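You operate a simulated robot arm through the tools that you are given. There is no shell and no other tool. Be economical: measure what you need, move in short steps, check, and stop when the job is done.

Carry out the task below with a simulated two-armed robot. There is one attempt and no reset: what you move stays moved.

## Task
Turn the gauge setting knob to +1. Take the 25 AMP heater fuse from the top of the testing bench and put it on top of the wide plunger. Take the white rod from the instrument table top and put it on the kit card. Put the pin cup on the top of the dosing bench away on the top shelf of the cart rack. Put the push block on the board under the mould bench. Take the cap off the canister labelled "black" on the top of the dosing bench and lay it down there. Take the red ring gauge and put it on the silver bright cover. Press the knocker three times. Put the 1.0 KG press weight from the top of the dosing bench on the top of the mould bench and the 1.5 KG press weight on the top of the testing bench. Any order will do. Set down upright: push block.

Only the result counts: the job must be done as asked and must still hold three seconds after the hand-in. Knocking over, shifting, dropping, spilling or breaking anything else fails it. Lids that push on must go on centred and level and be pressed home; caps that screw on are set level and turned clockwise until they are tight.

## Robot
Two 7-joint arms with two-finger parallel grippers on one trunk, on a base that drives. Base frame: it is fixed to the floor where the robot stands at the start and does not move with it; the origin is under the middle of the robot, x ahead of it, y to its left, z up; the surface under the hand at the start is at about z = 0.86. Units: m, degrees, N and s.
The left shoulder is at the start at [0.05, 0.165, 1.134], the right one opposite. With the tool pointing down near the work surface each hand reaches from about 0.24 to 0.7 m from the robot's upright axis, wherever it stands, measured 20 degrees to its own side. Places, roughly: board under the mould bench [6.3, 0.3, 0.3]; bright cover (24x17x1 cm) [3.7, 0.5, 0.9]; canister [3.75, 0, 1]; gauge setting knob [0.7, -0.2, 1.1]; heater fuse [1, 0.75, 1]; kit card [-1.25, 1.5, 0.75]; knocker [3.4, -0.2, 1.1]; pin cup (8x8x6 cm) [3.3, 0.5, 0.9]; press weight [3.5, 0.75, 1]; push block (8x5x6 cm) [3.8, 0.1, 0.9]; red ring gauge [3.75, 0, 0.75]; top of the mould bench [6.3, -0.1, 0.9]; top of the testing bench [0.7, -0.5, 0.9]; top shelf of the cart rack [-2.9, -2.2, 1.2]; white rod (3x3x6 cm) [0.9, 1.4, 0.9]; wide plunger (5x5x9 cm) [1, 1, 0.9]. Payload 3.91 kg a hand.
The tool frame of a hand sits at the grasp point between the pads (the TCP): z along the fingers, y along the line on which they close. The tips reach 0.03 m beyond it. Largest opening 0.11 m; finger width 0.02, thickness 0.01; the body of the gripper, 0.048 by 0.112 m, starts 0.055 m behind the TCP.
Orientation is told as [roll, pitch, yaw] about the base's x, y, z axes, in that order, counted from this pose: with the fingers straight down and closing along the base's y, the tool's x points along the base's -x, its y along +y and its z along -z.

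## Interface
- The arms move only by the tool arm_command. It takes "left_increments", "right_increments" or both (then of equal length, played together; a hand with none holds still); each is a list that holds one entry, the list of rows, each a list of 7 numbers: the shift along the tool's x, y, z in m, then the turn, a rotation vector about the tool's x, y, z in degrees, then the finger opening in m, from 0 to 0.11. In form: [[[dx, dy, dz, ax, ay, az, jaw], ...]]. A call has 1 to 20 rows; each row is the pose to reach, as a shift and turn from the pose commanded when the call began, along the tool's axes at that moment. Rows are played at 5 a second. More than 0.05 m and 8.6 degrees between two rows, or a gripper value outside its range, and nothing of the call is played. Where a pose cannot be reached the arm comes as near as it can. A force on the tool above 40 N (or 10 N above the force at the start of the call, whichever is more), or a blocked arm, ends the call early, and 0.2 s more pass. Each finger travels about 0.045 m/s and halts on what it meets, pressing with about 30 N; the grip force reading is that of the motor and also rises with nothing between the fingers. The clock runs only during rows and for 0.2 s after the last one: add rows that repeat a pose to give the fingers time. The reply holds the time, the measured pose of the TCP, the force on the tool along the base axes, the opening and the grip force, in the units named above and with some noise, with the torque about the TCP (base axes, N m) and any sound that the robot's microphone picked up, and new pictures: "views" is both (left out), scene, wrist or none (wrist: the cameras of the hands that moved).
- Cameras (640 x 400 px; columns grow to the right, rows downward): "scene" is now at [0.1125, -0.0272, 1.3673]; the picture's right is [-0.31, -0.95, 0.00], its down [0.07, -0.02, -1.00] and it looks along [0.95, -0.31, 0.07] (base axes); focal length 261 px, centre (320, 200). "left" rides on the left gripper at [0.072, -0.017, -0.103] in its tool frame; the picture's right is [0.23, 0.97, 0.00], its down [-0.76, 0.18, -0.62] and it looks along [-0.61, 0.14, 0.78] (tool axes); focal length 222 px, centre (320, 200). "right" rides on the right gripper at [0.072, 0.017, -0.103] in its tool frame; the picture's right is [-0.23, 0.97, 0.00], its down [-0.76, -0.18, -0.62] and it looks along [-0.61, -0.14, 0.78] (tool axes); focal length 222 px, centre (320, 200). There is no depth. A picture from a camera that has moved, and an enlarged one, comes with that camera's place and axes in the base frame and with its lens.
- slide_trunk(by): slides the trunk up (or, below 0, down) by that many m; the arms and the scene camera ride with it, the base frame stays. It gives what a move gives, with no picture.
- roll_base(legs): drives the robot by 1 to 6 legs, each [ahead, left, turn to the left] in m, m and degrees, along the robot's own axes; the way and the turn of a leg run together, so that a leg with both is an arc; at most 1.5 m and 180 degrees a leg. The arms and the cameras ride along, it lands a little off, and it stops where it bumps. It gives what a move gives, and a new picture of the scene camera.
- turn_head(pan, tilt): turns the head with the scene camera to pan (to the left, within 80 degrees either way) and tilt (down, from -29 to 69), counted from straight ahead of the robot. It gives what a move gives, and a new picture of the scene camera.
- zoom(camera, box): a new picture of the part [left, top, right, bottom] of that camera's present view, enlarged. No time passes.
- job_done(): hands the job in; it is judged then, once.

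Work in short steps. Places have to be worked out from the pictures, the camera data and where the tool is seen: move nearer, look again, correct. Check each grasp and each placing, and mend what went wrong. You have 493 turns and 360 pictures in all, those below and enlarged ones among them. Open the grippers and draw the arms clear of the work before you hand the job in, unless the task says otherwise.

The tools are called after "Call:" as a command line: name --argument value ..., lists and objects as JSON in quotes. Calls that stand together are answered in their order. arm_command: Moves the arms, as the interface text tells. Its arguments: {"type":"object","properties":{"left_increments":{"type":"array","items":{"type":"array","items":{"type":"array","items":{"type":"number"}}}},"right_increments":{"type":"array","items":{"type":"array","items":{"type":"array","items":{"type":"number"}}}},"views":{"type":"string","enum":["both","scene","wrist","none"]}},"required":[]} The other tools are called the same way: slide_trunk (by) slides the trunk up or down; roll_base (legs) drives the base; turn_head (pan, tilt) turns the head that bears the scene camera; zoom (camera, box) takes an enlarged picture of a part of a camera's view; job_done () hands the job in.

At the start:

```text
time_s: 0.0
left_position: [0.4109, 0.0713, 1.3644]
left_ee_rot: [-0.2, -0.1, 0.1]
left_wrist_force: [-1.1, -0.4, 0.0]
left_moment: [-0.01, -0.01, -0.01]
left_opening: 0.11
left_grasp_force: 0.0
right_position: [0.4306, -0.3839, 1.3225]
right_ee_rot: [0.0, 0.0, 0.1]
right_wrist_force: [-0.1, 0.3, 0.3]
right_moment: [0.02, -0.03, -0.02]
right_opening: 0.11
right_grasp_force: 0.0
trunk travel left (down, up): [-0.354, 0.149]
robot x, y, heading: [0.0009, 0.0012, -0.0]
head pan, tilt: [-17.9, -4.3]
```

scene: 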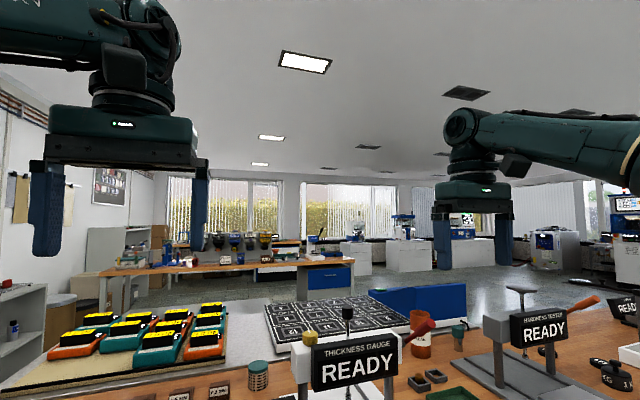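
right: 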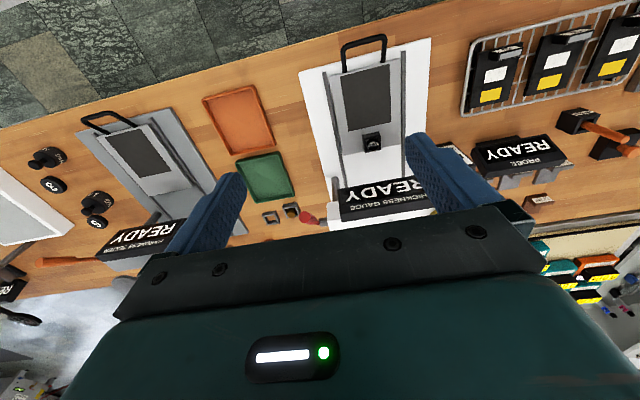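
left: 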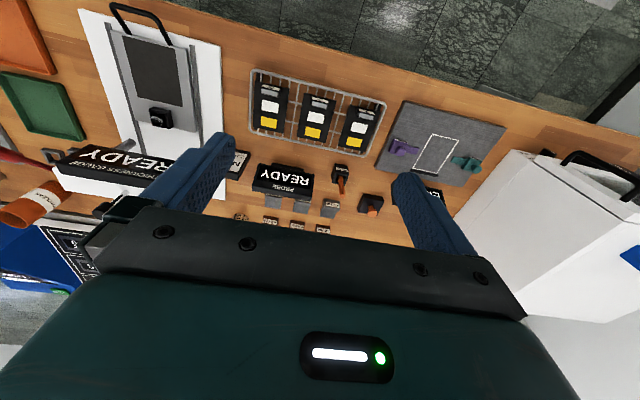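

I see the testing bench ahead. First I look around with the head tilted down to find things.

Call:
turn_head --pan 0 --tilt 35

Call:
turn_head --pan 60 --tilt 25

```text
time_s: 1.1
left_position: [0.4104, 0.0719, 1.3646]
left_ee_rot: [-0.2, -0.1, 0.2]
left_wrist_force: [-0.4, 0.6, -0.5]
left_moment: [-0.02, 0.01, 0.0]
left_opening: 0.1101
left_grasp_force: 0.0
right_position: [0.429, -0.3842, 1.3217]
right_ee_rot: [-0.1, 0.0, 0.0]
right_wrist_force: [0.7, 0.6, -0.3]
right_moment: [0.02, 0.01, -0.01]
right_opening: 0.1101
right_grasp_force: 0.0
trunk travel left (down, up): [-0.354, 0.149]
robot x, y, heading: [0.0024, 0.0042, -0.2]
head pan, tilt: [0.0, 35.0]
camera scene: at [0.117, -0.0001, 1.3046], right [0.0, -1.0, 0.0], down [-0.57, 0.0, -0.82], along [0.82, 0.0, -0.57], focal length 261 px, centre (320, 200)
```

scene: 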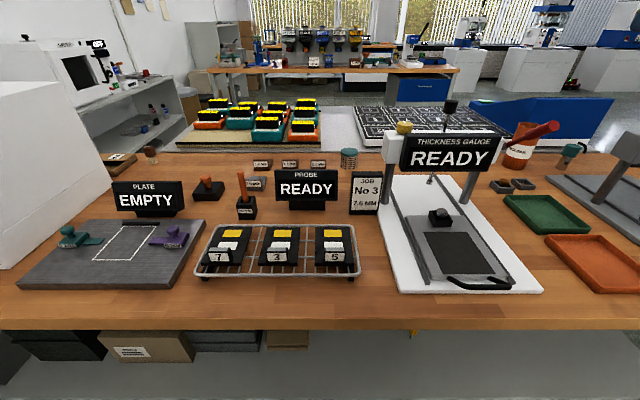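

```text
time_s: 2.4
left_position: [0.4112, 0.0715, 1.3644]
left_ee_rot: [-0.2, -0.2, 0.0]
left_wrist_force: [-0.2, 0.6, -0.4]
left_moment: [-0.01, 0.04, 0.02]
left_opening: 0.11
left_grasp_force: 0.1
right_position: [0.4296, -0.3836, 1.3225]
right_ee_rot: [0.0, 0.0, 0.1]
right_wrist_force: [-0.1, -0.1, 1.3]
right_moment: [0.02, 0.0, -0.02]
right_opening: 0.1099
right_grasp_force: 0.1
trunk travel left (down, up): [-0.354, 0.149]
robot x, y, heading: [0.0007, -0.0047, 0.0]
head pan, tilt: [60.0, 25.0]
camera scene: at [0.075, 0.0797, 1.3203], right [0.87, -0.5, 0.0], down [-0.21, -0.37, -0.91], along [0.45, 0.78, -0.42], focal length 261 px, centre (320, 200)
```

scene: 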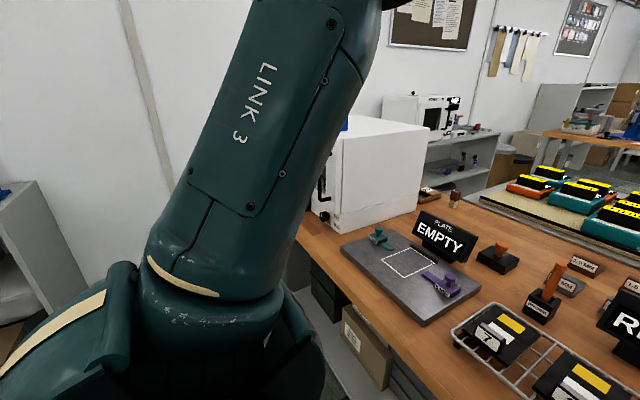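

Turn back to the gauge and zoom on the knob and the small things.

Call:
turn_head --pan -10 --tilt 25

Call:
zoom --camera "scene" --box '[260, 100, 420, 200]'

Call:
zoom --camera "scene" --box '[100, 160, 340, 310]'

```text
time_s: 3.8
left_position: [0.4104, 0.0708, 1.3639]
left_ee_rot: [-0.2, -0.2, 0.0]
left_wrist_force: [0.6, 0.5, 0.3]
left_moment: [0.03, -0.01, 0.03]
left_opening: 0.1101
left_grasp_force: 0.1
right_position: [0.4286, -0.3846, 1.321]
right_ee_rot: [-0.1, 0.0, 0.0]
right_wrist_force: [-0.5, -0.5, 0.8]
right_moment: [-0.02, 0.0, 0.0]
right_opening: 0.1101
right_grasp_force: 0.1
trunk travel left (down, up): [-0.354, 0.149]
robot x, y, heading: [0.0013, 0.001, -0.2]
head pan, tilt: [-10.0, 25.0]
camera scene: at [0.1196, -0.016, 1.3203], right [-0.17, -0.98, 0.0], down [-0.42, 0.07, -0.91], along [0.89, -0.16, -0.42], focal length 261 px, centre (320, 200)
```

scene: 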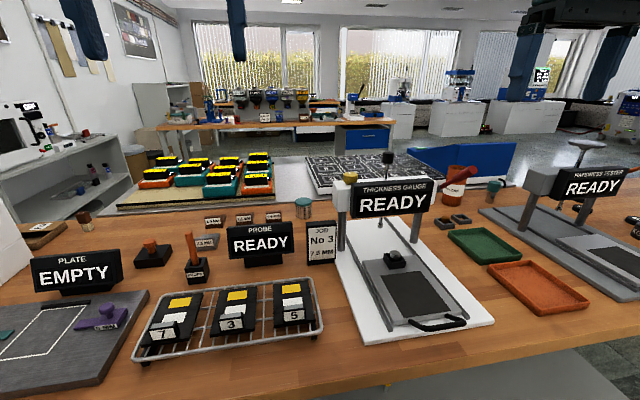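

```text
4.00 times, centred on (340, 150) of scene
camera zoom: at [0.1196, -0.016, 1.3203], right [-0.17, -0.98, 0.0], down [-0.42, 0.07, -0.91], along [0.89, -0.16, -0.42], focal length 1043 px, centre (240, 400)
```

zoom: 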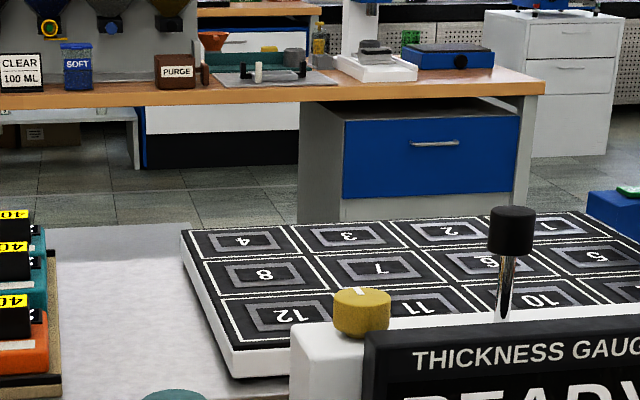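

```text
2.67 times, centred on (220, 235) of scene
camera zoom: at [0.1196, -0.016, 1.3203], right [-0.17, -0.98, 0.0], down [-0.42, 0.07, -0.91], along [0.89, -0.16, -0.42], focal length 695 px, centre (587, 107)
```

zoom: 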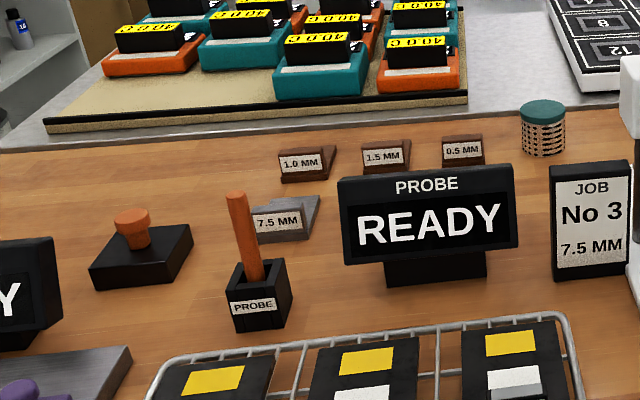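

The yellow knob on the gauge head is the setting knob at about [0.70,-0.20,1.10]. I bring the right wrist camera nearer to read its scale.

Call:
arm_command --right_increments '[[[-0.03, 0.045, 0, 0, 0, 0, 0.08], [-0.06, 0.09, 0.01, 0, 0, 0, 0.08], [-0.09, 0.135, 0.02, 0, 0, 0, 0.08], [-0.12, 0.18, 0.03, 0, 0, 0, 0.08], [-0.13, 0.19, 0.04, 0, 0, 0, 0.08]]]' --views "wrist"

Call:
zoom --camera "right" --box '[220, 60, 420, 200]'

```text
refused: row 1 steps farther than a row can; nothing moved
```

```text
2.86 times, centred on (320, 130) of right
camera zoom: at [0.3579, -0.3672, 1.4239], right [0.23, 0.97, 0.0], down [0.76, -0.18, 0.62], along [0.61, -0.14, -0.78], focal length 635 px, centre (320, 400)
```

zoom: 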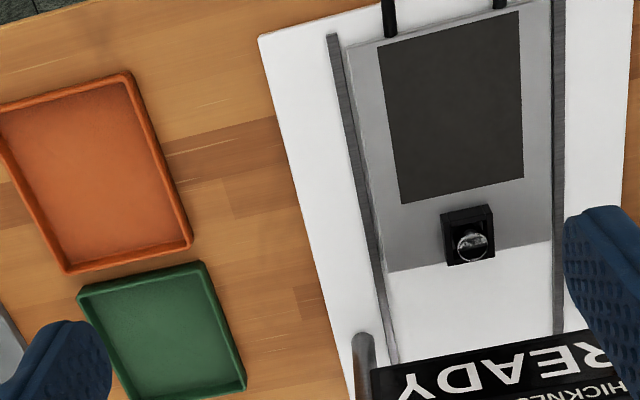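

Steps were too long (0.054 m); I use smaller ones.

Call:
arm_command --right_increments '[[[-0.02, 0.035, 0, 0, 0, 0, 0.08], [-0.04, 0.07, 0.0, 0, 0, 0, 0.08], [-0.06, 0.105, 0.0, 0, 0, 0, 0.08], [-0.08, 0.14, 0.0, 0, 0, 0, 0.08], [-0.1, 0.175, 0.0, 0, 0, 0, 0.08], [-0.13, 0.19, 0.0, 0, 0, 0, 0.08]]]' --views "wrist"

```text
time_s: 5.2
left_position: [0.411, 0.0711, 1.3645]
left_ee_rot: [-0.3, -0.1, 0.1]
left_wrist_force: [-0.2, 0.2, 0.8]
left_moment: [-0.04, 0.01, 0.03]
left_opening: 0.1099
left_grasp_force: 0.1
right_position: [0.4795, -0.2458, 1.2625]
right_ee_rot: [0.0, -0.1, 0.0]
right_wrist_force: [-0.1, 0.1, -0.3]
right_moment: [0.0, 0.05, -0.01]
right_opening: 0.0798
right_grasp_force: 0.0
right hand out of reach, approached as far as the arm can: row 1, 2, 3, 4, 5, 6
trunk travel left (down, up): [-0.354, 0.149]
robot x, y, heading: [0.0021, 0.0007, 0.1]
head pan, tilt: [-10.0, 25.0]
camera right: at [0.4076, -0.2285, 1.3642], right [0.23, 0.97, 0.0], down [0.76, -0.18, 0.62], along [0.61, -0.14, -0.78], focal length 222 px, centre (320, 200)
```

right: 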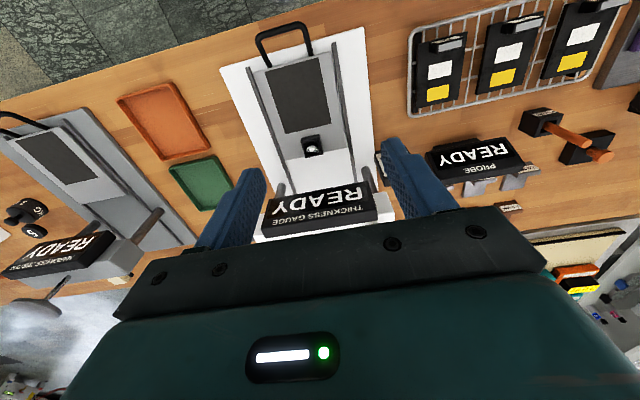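

The reach is limited at this height; I raise the trunk and edge forward a little.

Call:
slide_trunk --by 0.145

Call:
roll_base --legs '[[0.06, 0, 0]]'

```text
time_s: 6.9
left_position: [0.4121, 0.0712, 1.5092]
left_ee_rot: [-0.2, -0.2, 0.1]
left_wrist_force: [1.0, 0.5, 0.0]
left_moment: [0.01, -0.02, -0.02]
left_opening: 0.1098
left_grasp_force: 0.1
right_position: [0.4795, -0.2459, 1.4068]
right_ee_rot: [0.0, -0.2, 0.0]
right_wrist_force: [0.1, 0.3, -0.1]
right_moment: [0.03, 0.0, 0.03]
right_opening: 0.0801
right_grasp_force: 0.0
trunk travel left (down, up): [-0.499, 0.004]
robot x, y, heading: [0.0006, 0.0017, -0.0]
head pan, tilt: [-10.0, 25.0]
```

```text
time_s: 7.8
left_position: [0.4694, 0.0713, 1.508]
left_ee_rot: [-0.3, -0.2, 0.0]
left_wrist_force: [0.4, -0.1, -1.2]
left_moment: [-0.03, 0.02, 0.01]
left_opening: 0.1101
left_grasp_force: 0.0
right_position: [0.5378, -0.2451, 1.4063]
right_ee_rot: [0.1, 0.1, 0.1]
right_wrist_force: [1.0, 0.3, -1.3]
right_moment: [-0.03, 0.03, -0.03]
right_opening: 0.08
right_grasp_force: 0.0
trunk travel left (down, up): [-0.499, 0.004]
robot x, y, heading: [0.056, 0.001, 0.2]
head pan, tilt: [-10.0, 25.0]
camera scene: at [0.1783, -0.0161, 1.4652], right [-0.17, -0.98, 0.0], down [-0.42, 0.07, -0.91], along [0.89, -0.16, -0.42], focal length 261 px, centre (320, 200)
```

scene: 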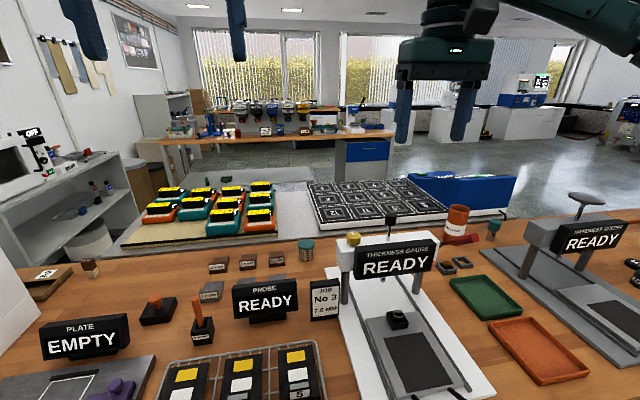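

Call:
zoom --camera "scene" --box '[320, 200, 440, 275]'

Call:
zoom --camera "scene" --box '[0, 180, 240, 330]'

```text
5.33 times, centred on (380, 238) of scene
camera zoom: at [0.1783, -0.0161, 1.4652], right [-0.17, -0.98, 0.0], down [-0.42, 0.07, -0.91], along [0.89, -0.16, -0.42], focal length 1390 px, centre (0, 0)
```

zoom: 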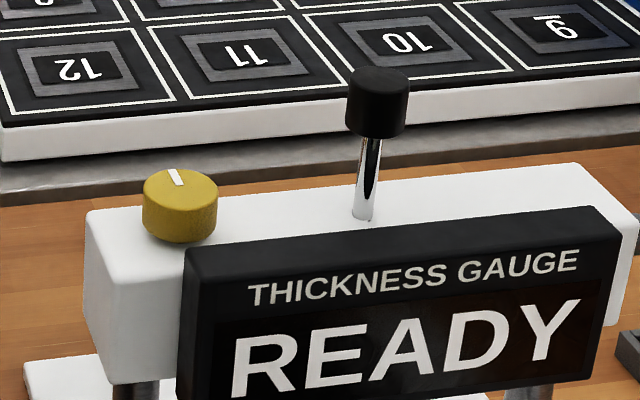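

```text
2.67 times, centred on (120, 255) of scene
camera zoom: at [0.1783, -0.0161, 1.4652], right [-0.17, -0.98, 0.0], down [-0.42, 0.07, -0.91], along [0.89, -0.16, -0.42], focal length 695 px, centre (853, 53)
```

zoom: 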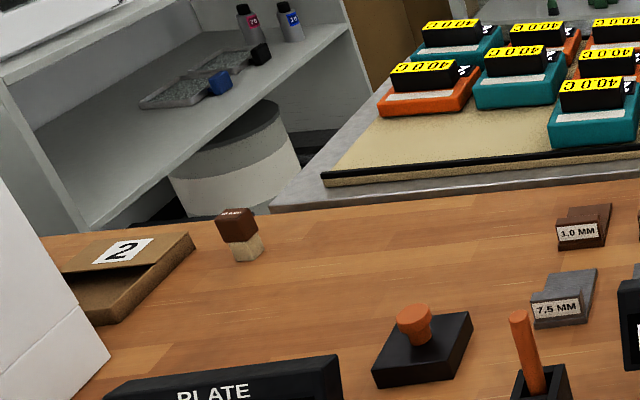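

No scale is seen from here; I lower the right wrist camera near the knob.

Call:
arm_command --right_increments '[[[-0.01, 0.02, 0.03, 0, 0, 0, 0.08], [-0.02, 0.04, 0.06, 0, 0, 0, 0.08], [-0.03, 0.06, 0.09, 0, 0, 0, 0.08], [-0.04, 0.075, 0.11, 0, 0, 0, 0.08], [-0.04, 0.075, 0.11, 0, 0, 0, 0.08]]]' --views "wrist"

Call:
zoom --camera "right" --box '[220, 100, 420, 225]'

```text
time_s: 9.0
left_position: [0.4672, 0.0715, 1.5099]
left_ee_rot: [-0.1, -0.1, 0.1]
left_wrist_force: [-0.2, 0.7, -0.6]
left_moment: [-0.02, -0.01, 0.0]
left_opening: 0.1101
left_grasp_force: 0.0
right_position: [0.5688, -0.1993, 1.3007]
right_ee_rot: [0.1, -0.1, 0.0]
right_wrist_force: [0.7, -0.2, -0.3]
right_moment: [0.01, -0.02, -0.02]
right_opening: 0.08
right_grasp_force: 0.0
right hand out of reach, approached as far as the arm can: row 2, 3, 4, 5
trunk travel left (down, up): [-0.499, 0.004]
robot x, y, heading: [0.0556, 0.0001, 0.1]
head pan, tilt: [-10.0, 25.0]
camera right: at [0.4973, -0.1825, 1.4036], right [0.23, 0.97, 0.0], down [0.76, -0.18, 0.63], along [0.61, -0.14, -0.78], focal length 222 px, centre (320, 200)
```

right: 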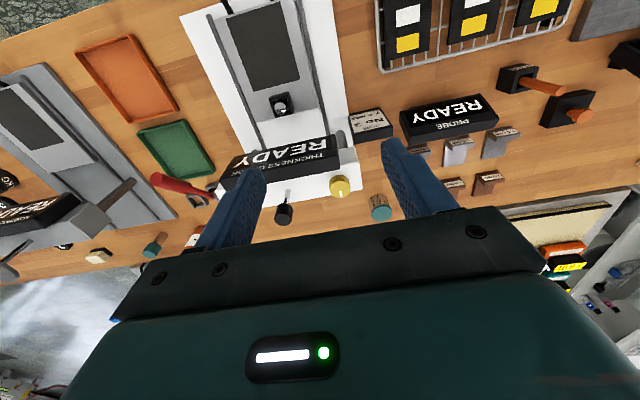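

```text
3.20 times, centred on (320, 162) of right
camera zoom: at [0.4973, -0.1825, 1.4036], right [0.23, 0.97, 0.0], down [0.76, -0.18, 0.63], along [0.61, -0.14, -0.78], focal length 711 px, centre (320, 320)
```

zoom: 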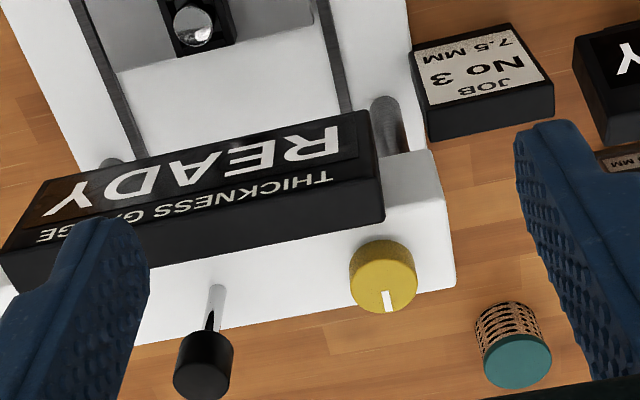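

The knob's mark points away; there's no scale, so the display will probably show the setting. Knob top about [0.699,-0.196,1.116]. I approach above it.

Call:
arm_command --right_increments '[[[0, 0, 0.04, 0, 0, 0, 0.08], [-0.03, 0, 0.06, 0, 0, 0, 0.08], [-0.06, 0, 0.08, 0, 0, 0, 0.08], [-0.09, 0, 0.1, 0, 0, 0, 0.08], [-0.12, 0, 0.11, 0, 0, 0, 0.08], [-0.12, 0, 0.11, 0, 0, 0, 0.08]]]' --views "wrist"

```text
time_s: 10.4
left_position: [0.4684, 0.0704, 1.5088]
left_ee_rot: [-0.1, -0.1, 0.1]
left_wrist_force: [-0.8, 0.1, 0.6]
left_moment: [0.01, 0.03, 0.0]
left_opening: 0.11
left_grasp_force: 0.1
right_position: [0.6185, -0.2352, 1.1944]
right_ee_rot: [0.2, -0.1, 0.0]
right_wrist_force: [0.3, -0.8, 0.8]
right_moment: [0.01, 0.0, -0.02]
right_opening: 0.0798
right_grasp_force: 0.0
right hand out of reach, approached as far as the arm can: row 2, 3, 4, 5, 6
trunk travel left (down, up): [-0.499, 0.004]
robot x, y, heading: [0.0588, 0.0004, 0.1]
head pan, tilt: [-10.0, 25.0]
camera right: at [0.5473, -0.2184, 1.2953], right [0.23, 0.97, 0.0], down [0.76, -0.18, 0.62], along [0.61, -0.14, -0.78], focal length 222 px, centre (320, 200)
```

right: 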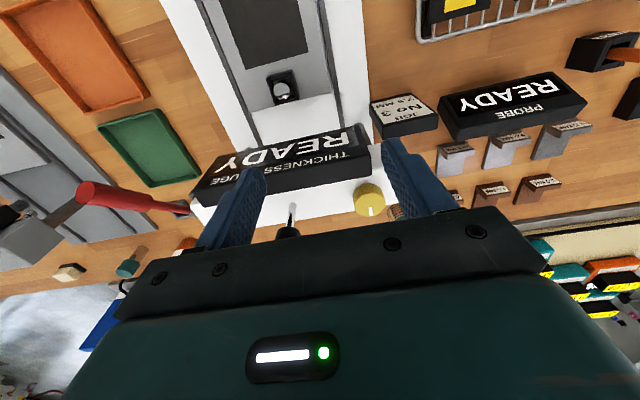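

The arm falls short by about 6 cm. I look down to see how close the base is to the bench.

Call:
turn_head --pan 0 --tilt 69

```text
time_s: 11.6
left_position: [0.4687, 0.0711, 1.5101]
left_ee_rot: [-0.2, -0.1, 0.1]
left_wrist_force: [-0.4, 0.2, 0.0]
left_moment: [0.01, 0.02, 0.0]
left_opening: 0.1099
left_grasp_force: 0.0
right_position: [0.6193, -0.2352, 1.1942]
right_ee_rot: [0.1, -0.1, 0.0]
right_wrist_force: [-0.1, -0.8, 0.6]
right_moment: [0.03, 0.01, -0.03]
right_opening: 0.0798
right_grasp_force: 0.0
trunk travel left (down, up): [-0.499, 0.004]
robot x, y, heading: [0.0553, 0.0012, 0.2]
head pan, tilt: [0.0, 68.8]
camera scene: at [0.1426, -0.0001, 1.4059], right [0.0, -1.0, 0.0], down [-0.93, 0.0, -0.36], along [0.36, 0.0, -0.93], focal length 261 px, centre (320, 200)
```

scene: 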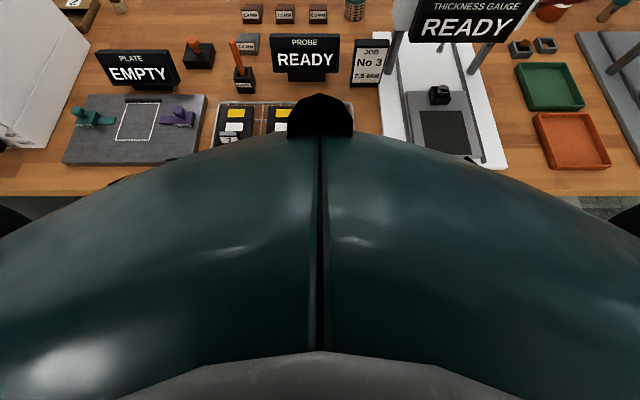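

Clearance can't be seen well; I edge forward 8 cm gently (it stops at a bump).

Call:
roll_base --legs '[[0.04, 0, 0], [0.04, 0, 0]]'

```text
time_s: 12.9
left_position: [0.5495, 0.0709, 1.509]
left_ee_rot: [-0.2, -0.1, 0.1]
left_wrist_force: [1.0, -0.7, 1.2]
left_moment: [0.0, 0.08, 0.02]
left_opening: 0.1098
left_grasp_force: 0.1
right_position: [0.7001, -0.2341, 1.1925]
right_ee_rot: [0.1, -0.2, 0.0]
right_wrist_force: [1.4, 0.2, -0.5]
right_moment: [0.0, 0.04, 0.01]
right_opening: 0.08
right_grasp_force: 0.1
trunk travel left (down, up): [-0.499, 0.004]
robot x, y, heading: [0.138, -0.0004, -0.2]
head pan, tilt: [0.0, 68.8]
camera scene: at [0.2236, 0.0, 1.4058], right [0.0, -1.0, 0.0], down [-0.93, 0.0, -0.36], along [0.36, 0.0, -0.93], focal length 261 px, centre (320, 200)
```

scene: 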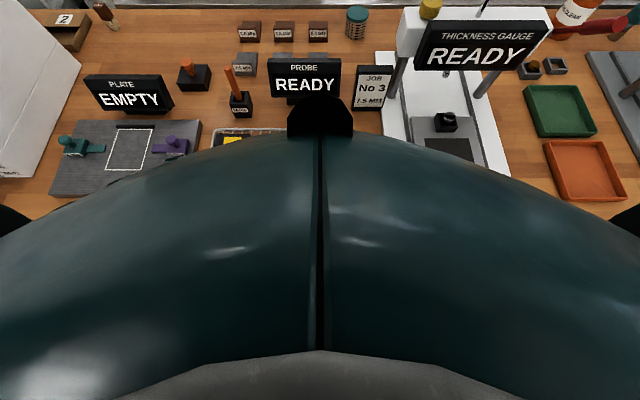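

No bump. Now I centre the right hand above the knob (move +y 0.038), staying at 1.19, and look.

Call:
turn_head --pan -25 --tilt 30

Call:
arm_command --right_increments '[[[0, 0.02, 0, 0, 0, 0, 0.08], [0, 0.038, 0.0, 0, 0, 0, 0.08], [0, 0.038, 0.0, 0, 0, 0, 0.08]]]'

```text
time_s: 14.0
left_position: [0.5481, 0.0706, 1.508]
left_ee_rot: [-0.2, -0.2, 0.0]
left_wrist_force: [-0.1, -0.1, 0.3]
left_moment: [0.01, -0.01, -0.01]
left_opening: 0.1102
left_grasp_force: 0.0
right_position: [0.7003, -0.235, 1.1945]
right_ee_rot: [0.1, -0.1, 0.0]
right_wrist_force: [-0.7, 0.3, -0.1]
right_moment: [0.0, 0.0, 0.01]
right_opening: 0.0801
right_grasp_force: 0.0
trunk travel left (down, up): [-0.499, 0.004]
robot x, y, heading: [0.1384, -0.0016, -0.2]
head pan, tilt: [-25.0, 30.0]
camera scene: at [0.2489, -0.0383, 1.4572], right [-0.42, -0.91, 0.0], down [-0.45, 0.21, -0.87], along [0.78, -0.37, -0.5], focal length 261 px, centre (320, 200)
```

scene: 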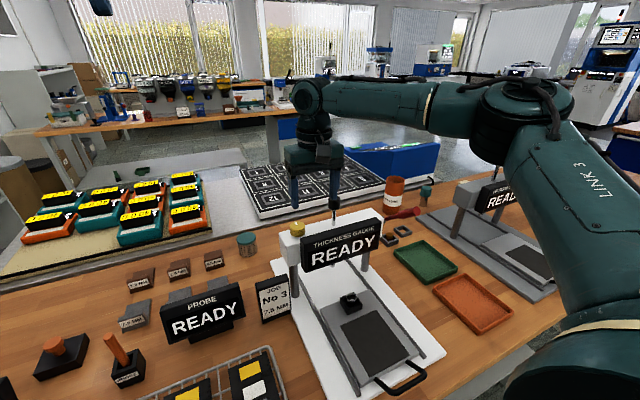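

```text
time_s: 14.8
left_position: [0.5483, 0.0708, 1.5106]
left_ee_rot: [-0.2, 0.0, 0.2]
left_wrist_force: [0.0, 0.2, -0.5]
left_moment: [0.0, 0.01, -0.04]
left_opening: 0.1099
left_grasp_force: 0.1
right_position: [0.6825, -0.2095, 1.1933]
right_ee_rot: [0.2, -0.2, -0.1]
right_wrist_force: [0.9, 0.0, 0.0]
right_moment: [0.02, 0.03, -0.01]
right_opening: 0.0801
right_grasp_force: 0.0
right hand out of reach, approached as far as the arm can: row 1, 2, 3
trunk travel left (down, up): [-0.499, 0.004]
robot x, y, heading: [0.1408, -0.0018, -0.1]
head pan, tilt: [-25.0, 30.0]
camera scene: at [0.2486, -0.0383, 1.4573], right [-0.42, -0.91, 0.0], down [-0.45, 0.21, -0.87], along [0.79, -0.37, -0.5], focal length 261 px, centre (320, 200)
camera right: at [0.6106, -0.1918, 1.2948], right [0.23, 0.97, 0.0], down [0.76, -0.18, 0.63], along [0.61, -0.14, -0.78], focal length 222 px, centre (320, 200)
```

scene: 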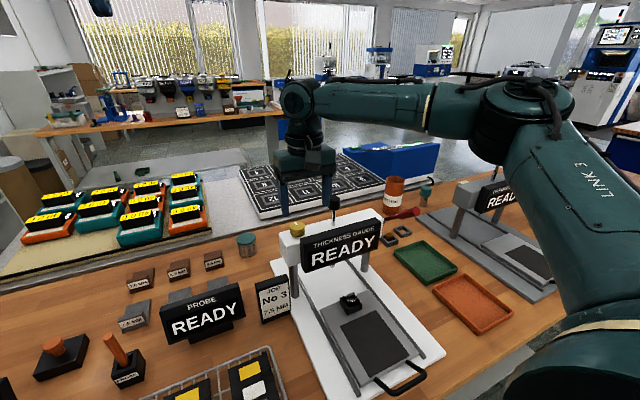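
right: 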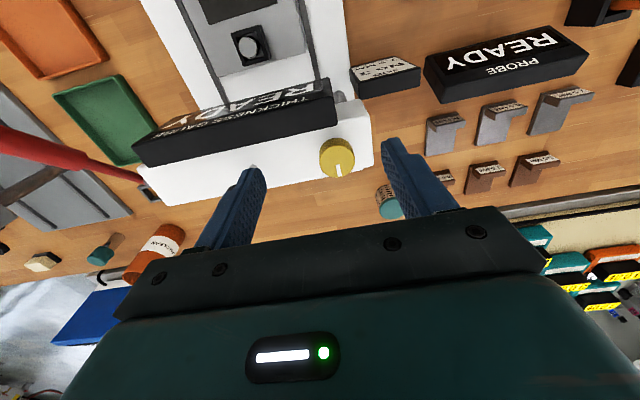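

I shift the base left 6 cm and slightly forward so the knob lies in the arm's better direction.

Call:
roll_base --legs '[[0.02, 0.07, 0]]'

Call:
arm_command --right_increments '[[[0, -0.02, 0, 0, 0, 0, 0.08], [0, -0.04, 0.0, 0, 0, 0, 0.08], [0, -0.055, 0.01, 0, 0, 0, 0.08], [0, -0.055, 0.01, 0, 0, 0, 0.08]]]'

```text
time_s: 16.1
left_position: [0.5554, 0.1428, 1.5093]
left_ee_rot: [-0.2, -0.1, 0.1]
left_wrist_force: [0.2, -0.1, 0.7]
left_moment: [-0.03, 0.0, 0.0]
left_opening: 0.1099
left_grasp_force: 0.0
right_position: [0.6913, -0.1373, 1.1931]
right_ee_rot: [0.1, -0.1, 0.0]
right_wrist_force: [0.5, -0.9, 0.4]
right_moment: [-0.01, -0.03, 0.0]
right_opening: 0.08
right_grasp_force: 0.0
trunk travel left (down, up): [-0.499, 0.004]
robot x, y, heading: [0.1433, 0.0724, -0.1]
head pan, tilt: [-25.0, 30.0]
camera scene: at [0.2561, 0.0332, 1.4573], right [-0.42, -0.91, 0.0], down [-0.45, 0.21, -0.87], along [0.78, -0.37, -0.5], focal length 261 px, centre (320, 200)
```

scene: 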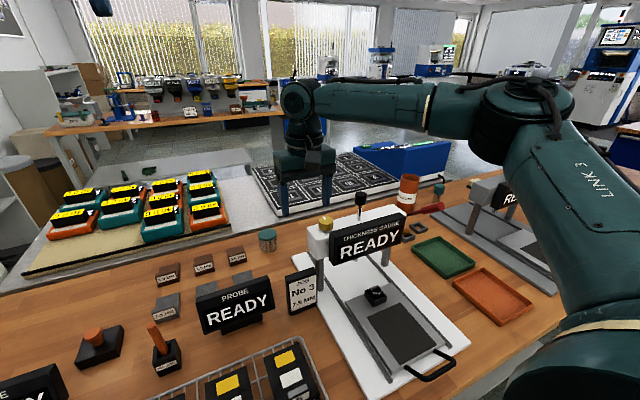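

```text
time_s: 17.1
left_position: [0.5558, 0.1409, 1.5088]
left_ee_rot: [-0.1, -0.1, -0.1]
left_wrist_force: [-0.2, -0.8, -0.2]
left_moment: [-0.01, 0.03, 0.02]
left_opening: 0.1099
left_grasp_force: 0.2
right_position: [0.6891, -0.1925, 1.1826]
right_ee_rot: [0.1, -0.2, 0.0]
right_wrist_force: [1.1, -0.1, -0.2]
right_moment: [-0.01, 0.01, -0.01]
right_opening: 0.0802
right_grasp_force: 0.0
trunk travel left (down, up): [-0.499, 0.004]
robot x, y, heading: [0.148, 0.0691, -0.2]
head pan, tilt: [-25.0, 30.0]
camera scene: at [0.256, 0.0328, 1.4573], right [-0.42, -0.91, 0.0], down [-0.45, 0.21, -0.87], along [0.78, -0.37, -0.5], focal length 261 px, centre (320, 200)
camera right: at [0.6171, -0.1767, 1.2843], right [0.23, 0.97, 0.0], down [0.76, -0.18, 0.63], along [0.61, -0.14, -0.78], focal length 222 px, centre (320, 200)
```

scene: 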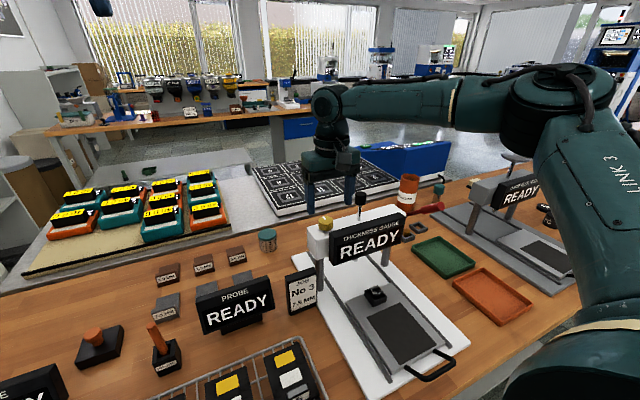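
right: 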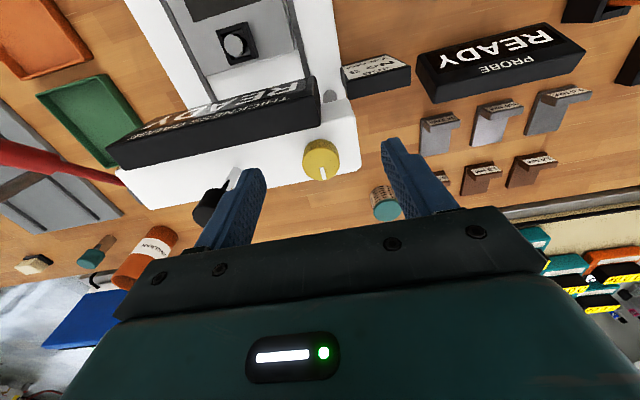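

Knob at [0.699,-0.195]; hand is 1 cm short in x. I go above and down to z=1.12 with open fingers.

Call:
arm_command --right_increments '[[[-0.01, -0.002, 0, 0, 0, 0, 0.07], [-0.01, -0.002, 0.03, 0, 0, 0, 0.07], [-0.01, -0.002, 0.06, 0, 0, 0, 0.07], [-0.01, -0.002, 0.06, 0, 0, 0, 0.07]]]'

```text
time_s: 18.1
left_position: [0.5554, 0.1414, 1.5089]
left_ee_rot: [-0.3, -0.1, 0.0]
left_wrist_force: [-0.8, 0.0, -0.7]
left_moment: [-0.01, 0.02, 0.0]
left_opening: 0.1103
left_grasp_force: 0.2
right_position: [0.6998, -0.1936, 1.1226]
right_ee_rot: [0.1, -0.3, -0.1]
right_wrist_force: [-0.2, -0.1, -0.1]
right_moment: [0.0, 0.0, 0.01]
right_opening: 0.0701
right_grasp_force: 0.1
trunk travel left (down, up): [-0.499, 0.004]
robot x, y, heading: [0.1421, 0.0684, -0.2]
head pan, tilt: [-25.0, 30.0]
camera scene: at [0.2557, 0.0324, 1.4574], right [-0.42, -0.91, 0.0], down [-0.45, 0.21, -0.87], along [0.78, -0.37, -0.5], focal length 261 px, centre (320, 200)
camera right: at [0.6276, -0.1778, 1.2239], right [0.23, 0.97, 0.0], down [0.76, -0.18, 0.63], along [0.61, -0.14, -0.78], focal length 222 px, centre (320, 200)
```

scene: 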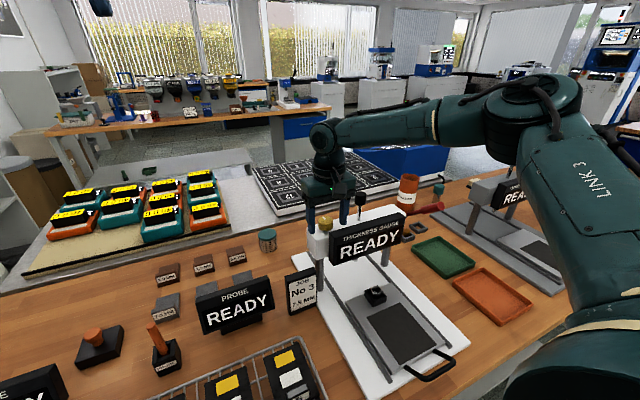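
right: 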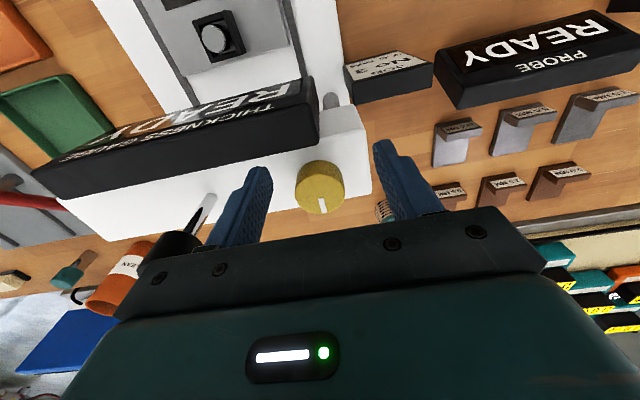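

Aligned. I close on the knob and turn clockwise 24 degrees, then look at the display.

Call:
arm_command --right_increments '[[[0, 0, 0, 0, 0, 0, 0.03], [0, 0, 0, 0, 0, 0, 0.02], [0, 0, 0, 0, 0, 0, 0.02], [0, 0, 0, 0, 0, 0, 0.02], [0, 0, 0, 0, 0, 8, 0.02], [0, 0, 0, 0, 0, 16, 0.02], [0, 0, 0, 0, 0, 24, 0.02], [0, 0, 0, 0, 0, 24, 0.02]]]'

Call:
zoom --camera "scene" --box '[280, 180, 440, 280]'

```text
time_s: 19.9
left_position: [0.553, 0.1438, 1.5091]
left_ee_rot: [-0.3, -0.3, 0.2]
left_wrist_force: [0.0, 0.0, 0.2]
left_moment: [-0.02, -0.03, -0.03]
left_opening: 0.1102
left_grasp_force: 0.1
right_position: [0.6988, -0.1915, 1.1246]
right_ee_rot: [0.4, -0.3, -23.9]
right_wrist_force: [-7.5, 14.8, -4.8]
right_moment: [0.35, 0.31, 0.28]
right_opening: 0.0248
right_grasp_force: 5.2
trunk travel left (down, up): [-0.499, 0.004]
robot x, y, heading: [0.1447, 0.0688, 0.0]
head pan, tilt: [-25.0, 30.0]
camera scene: at [0.253, 0.0352, 1.4577], right [-0.42, -0.91, 0.0], down [-0.45, 0.21, -0.87], along [0.79, -0.37, -0.5], focal length 261 px, centre (320, 200)
camera right: at [0.6389, -0.146, 1.2263], right [0.6, 0.8, 0.01], down [0.62, -0.47, 0.63], along [0.5, -0.37, -0.78], focal length 222 px, centre (320, 200)
```

scene: 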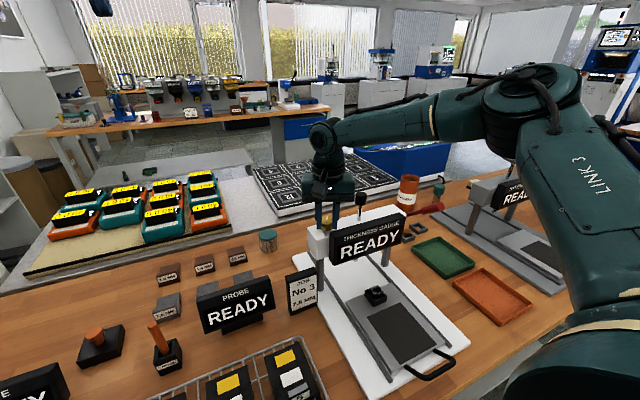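
right: 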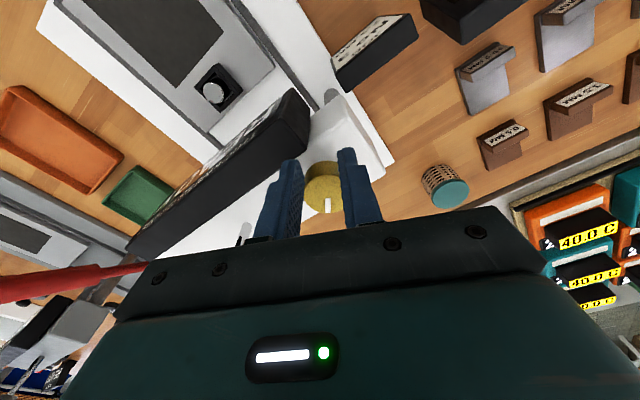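

```text
4.00 times, centred on (360, 230) of scene
camera zoom: at [0.253, 0.0352, 1.4577], right [-0.42, -0.91, 0.0], down [-0.45, 0.21, -0.87], along [0.79, -0.37, -0.5], focal length 1043 px, centre (160, 80)
```

zoom: 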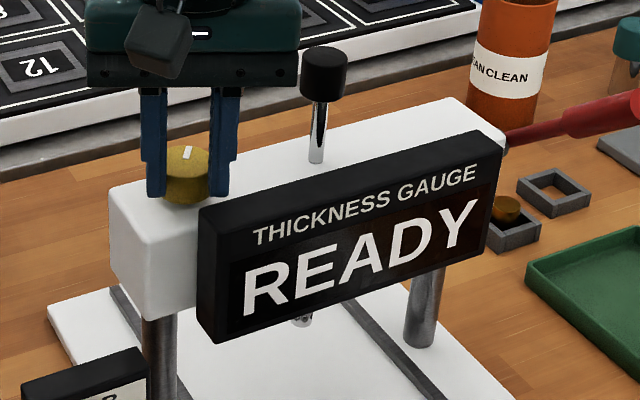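

The knob turns (mark follows), display still READY, no click. I turn further.

Call:
arm_command --right_increments '[[[0, 0, 0, 0, 0, 8, 0.02], [0, 0, 0, 0, 0, 16, 0.02], [0, 0, 0, 0, 0, 24, 0.02]]]' --views "none"

Call:
zoom --camera "scene" --box '[280, 180, 440, 280]'

```text
time_s: 20.7
left_position: [0.5543, 0.1477, 1.5092]
left_ee_rot: [-0.4, -0.1, 0.2]
left_wrist_force: [0.4, -0.3, 0.1]
left_moment: [-0.03, 0.04, -0.01]
left_opening: 0.11
left_grasp_force: 0.1
right_position: [0.6983, -0.1854, 1.1252]
right_ee_rot: [0.4, 0.4, -47.9]
right_wrist_force: [-9.1, 35.2, -3.4]
right_moment: [0.99, -0.21, 0.64]
right_opening: 0.0291
right_grasp_force: 8.7
trunk travel left (down, up): [-0.499, 0.004]
robot x, y, heading: [0.1428, 0.0705, 0.1]
head pan, tilt: [-25.0, 30.0]
```

```text
4.00 times, centred on (360, 230) of scene
camera zoom: at [0.255, 0.0383, 1.4576], right [-0.42, -0.91, 0.0], down [-0.45, 0.21, -0.87], along [0.79, -0.37, -0.5], focal length 1043 px, centre (160, 80)
```

zoom: 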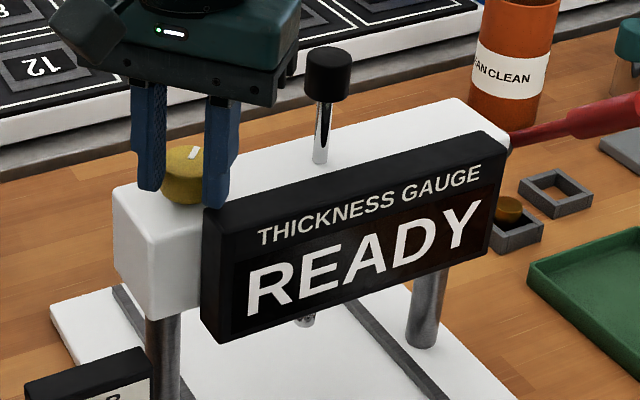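

The finger is pushing on the display case (35 N). I open, lift and look.

Call:
arm_command --right_increments '[[[0, 0, 0, 0, 0, 0, 0.06], [0, 0, 0, 0, 0, 0, 0.06], [0, 0, -0.03, 0, 0, 0, 0.07], [0, 0, -0.06, 0, 0, -8, 0.07], [0, 0, -0.06, 0, 0, -16, 0.07], [0, 0, -0.06, 0, 0, -24, 0.07], [0, 0, -0.06, 0, 0, -32, 0.07], [0, 0, -0.06, 0, 0, -40, 0.07], [0, 0, -0.06, 0, 0, -48, 0.07]]]'

Call:
zoom --camera "scene" --box '[280, 180, 440, 280]'

Call:
zoom --camera "right" --box '[240, 80, 400, 180]'

```text
time_s: 22.7
left_position: [0.5547, 0.1413, 1.5093]
left_ee_rot: [-0.1, -0.1, 0.0]
left_wrist_force: [0.1, 0.0, -0.5]
left_moment: [0.03, 0.01, 0.01]
left_opening: 0.1098
left_grasp_force: 0.2
right_position: [0.7009, -0.1955, 1.1832]
right_ee_rot: [0.0, -0.1, 0.1]
right_wrist_force: [-0.1, -0.2, -0.8]
right_moment: [0.02, -0.01, 0.01]
right_opening: 0.0698
right_grasp_force: 0.0
trunk travel left (down, up): [-0.499, 0.004]
robot x, y, heading: [0.1461, 0.0726, -0.1]
head pan, tilt: [-25.0, 30.0]
camera scene: at [0.256, 0.0324, 1.4573], right [-0.42, -0.91, 0.0], down [-0.45, 0.21, -0.87], along [0.78, -0.37, -0.5], focal length 261 px, centre (320, 200)
camera right: at [0.6279, -0.1791, 1.2848], right [0.23, 0.97, 0.0], down [0.76, -0.18, 0.63], along [0.61, -0.14, -0.78], focal length 222 px, centre (320, 200)
```

scene: 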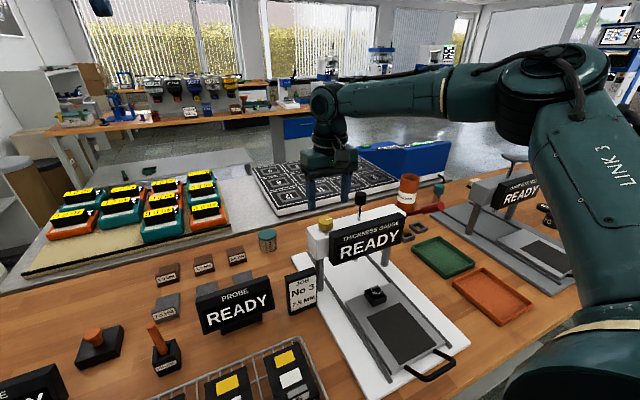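
right: 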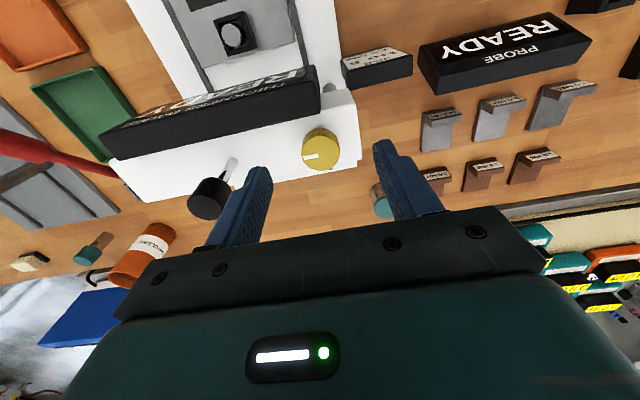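

```text
4.00 times, centred on (360, 230) of scene
camera zoom: at [0.256, 0.0324, 1.4573], right [-0.42, -0.91, 0.0], down [-0.45, 0.21, -0.87], along [0.78, -0.37, -0.5], focal length 1043 px, centre (160, 80)
```

zoom: 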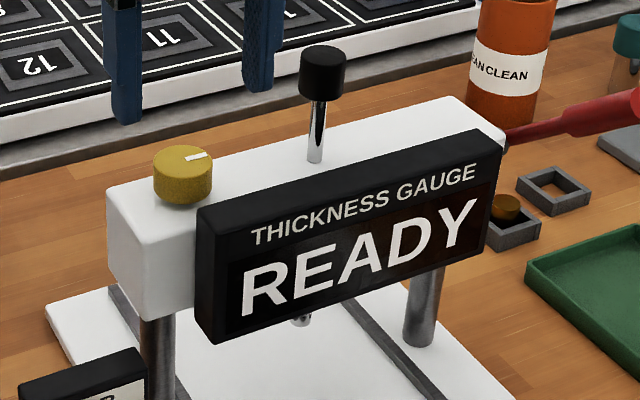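

```text
4.00 times, centred on (320, 130) of right
camera zoom: at [0.6279, -0.1791, 1.2848], right [0.23, 0.97, 0.0], down [0.76, -0.18, 0.63], along [0.61, -0.14, -0.78], focal length 888 px, centre (320, 480)
```

zoom: 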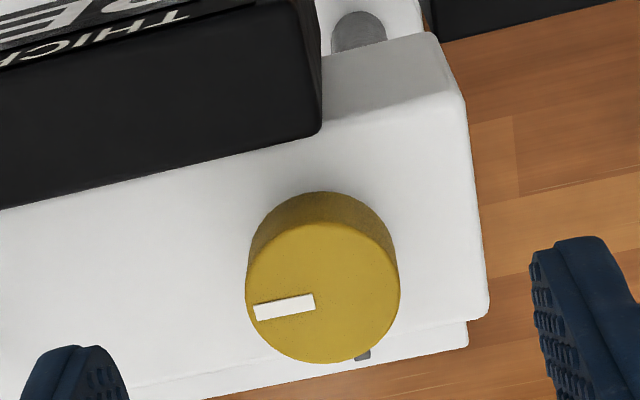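

The mark has moved from +x to −y (about 90° clockwise), but no scale is visible from this side; I'll look at the gauge's back later. Now I retreat a bit and view the left end of the bench.

Call:
roll_base --legs '[[-0.3, 0, 0]]'

Call:
turn_head --pan 38 --tilt 20

```text
time_s: 24.7
left_position: [0.2617, 0.141, 1.5092]
left_ee_rot: [-0.2, -0.1, 0.1]
left_wrist_force: [-0.3, 0.2, -0.7]
left_moment: [-0.02, -0.04, 0.01]
left_opening: 0.1098
left_grasp_force: 0.0
right_position: [0.4047, -0.1961, 1.1835]
right_ee_rot: [0.1, -0.2, -0.1]
right_wrist_force: [0.0, 0.6, 0.3]
right_moment: [0.01, 0.0, 0.03]
right_opening: 0.0698
right_grasp_force: 0.0
trunk travel left (down, up): [-0.499, 0.004]
robot x, y, heading: [-0.1486, 0.0718, -0.2]
head pan, tilt: [-25.0, 30.0]
camera scene: at [-0.0393, 0.0327, 1.4573], right [-0.42, -0.91, 0.0], down [-0.45, 0.21, -0.87], along [0.78, -0.37, -0.5], focal length 261 px, centre (320, 200)
```

scene: 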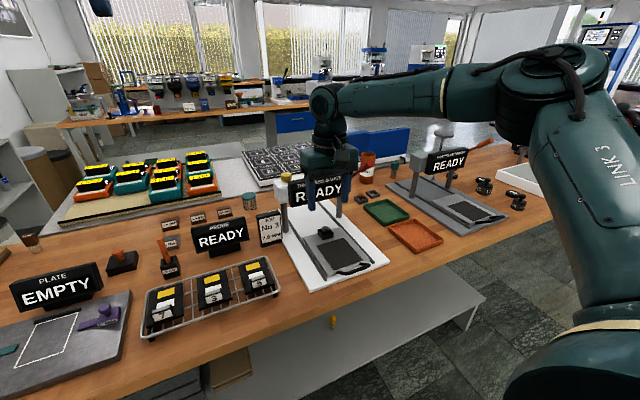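

```text
time_s: 26.0
left_position: [0.2618, 0.1418, 1.5098]
left_ee_rot: [-0.1, -0.1, -0.1]
left_wrist_force: [0.0, 0.2, 0.1]
left_moment: [0.05, 0.0, 0.02]
left_opening: 0.1102
left_grasp_force: 0.1
right_position: [0.4054, -0.1952, 1.1823]
right_ee_rot: [0.1, -0.2, -0.1]
right_wrist_force: [-0.4, -0.2, -0.6]
right_moment: [0.01, 0.0, 0.01]
right_opening: 0.0703
right_grasp_force: 0.0
trunk travel left (down, up): [-0.499, 0.004]
robot x, y, heading: [-0.1476, 0.0736, -0.3]
head pan, tilt: [38.0, 20.0]
camera scene: at [-0.0472, 0.1283, 1.4734], right [0.61, -0.79, 0.0], down [-0.27, -0.21, -0.94], along [0.74, 0.58, -0.34], focal length 261 px, centre (320, 200)
```

scene: 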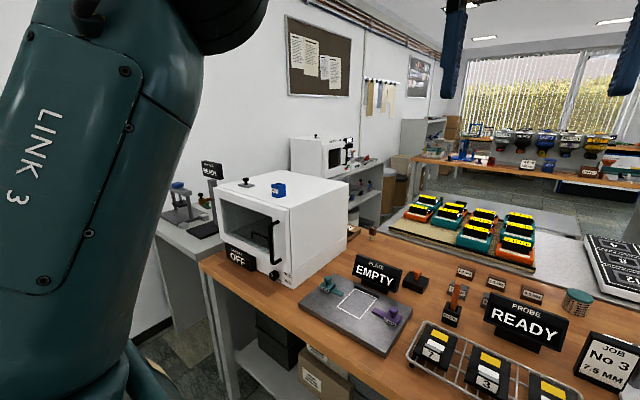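

Zoom on the left items.

Call:
zoom --camera "scene" --box '[150, 140, 310, 300]'

Call:
zoom --camera "scene" --box '[290, 170, 430, 270]'

```text
2.50 times, centred on (230, 220) of scene
camera zoom: at [-0.0472, 0.1283, 1.4734], right [0.61, -0.79, 0.0], down [-0.27, -0.21, -0.94], along [0.74, 0.58, -0.34], focal length 652 px, centre (545, 150)
```

zoom: 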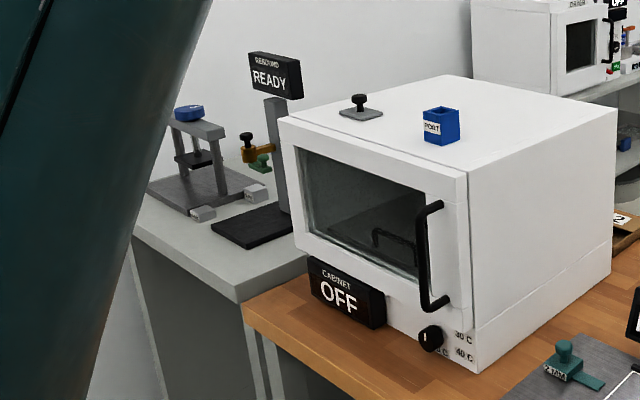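

```text
4.00 times, centred on (360, 220) of scene
camera zoom: at [-0.0472, 0.1283, 1.4734], right [0.61, -0.79, 0.0], down [-0.27, -0.21, -0.94], along [0.74, 0.58, -0.34], focal length 1043 px, centre (160, 120)
```

zoom: 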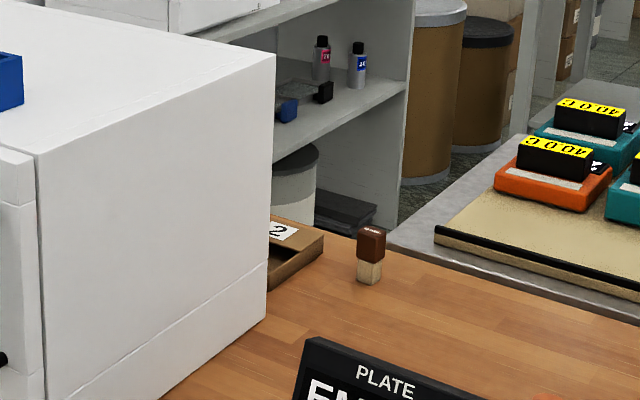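

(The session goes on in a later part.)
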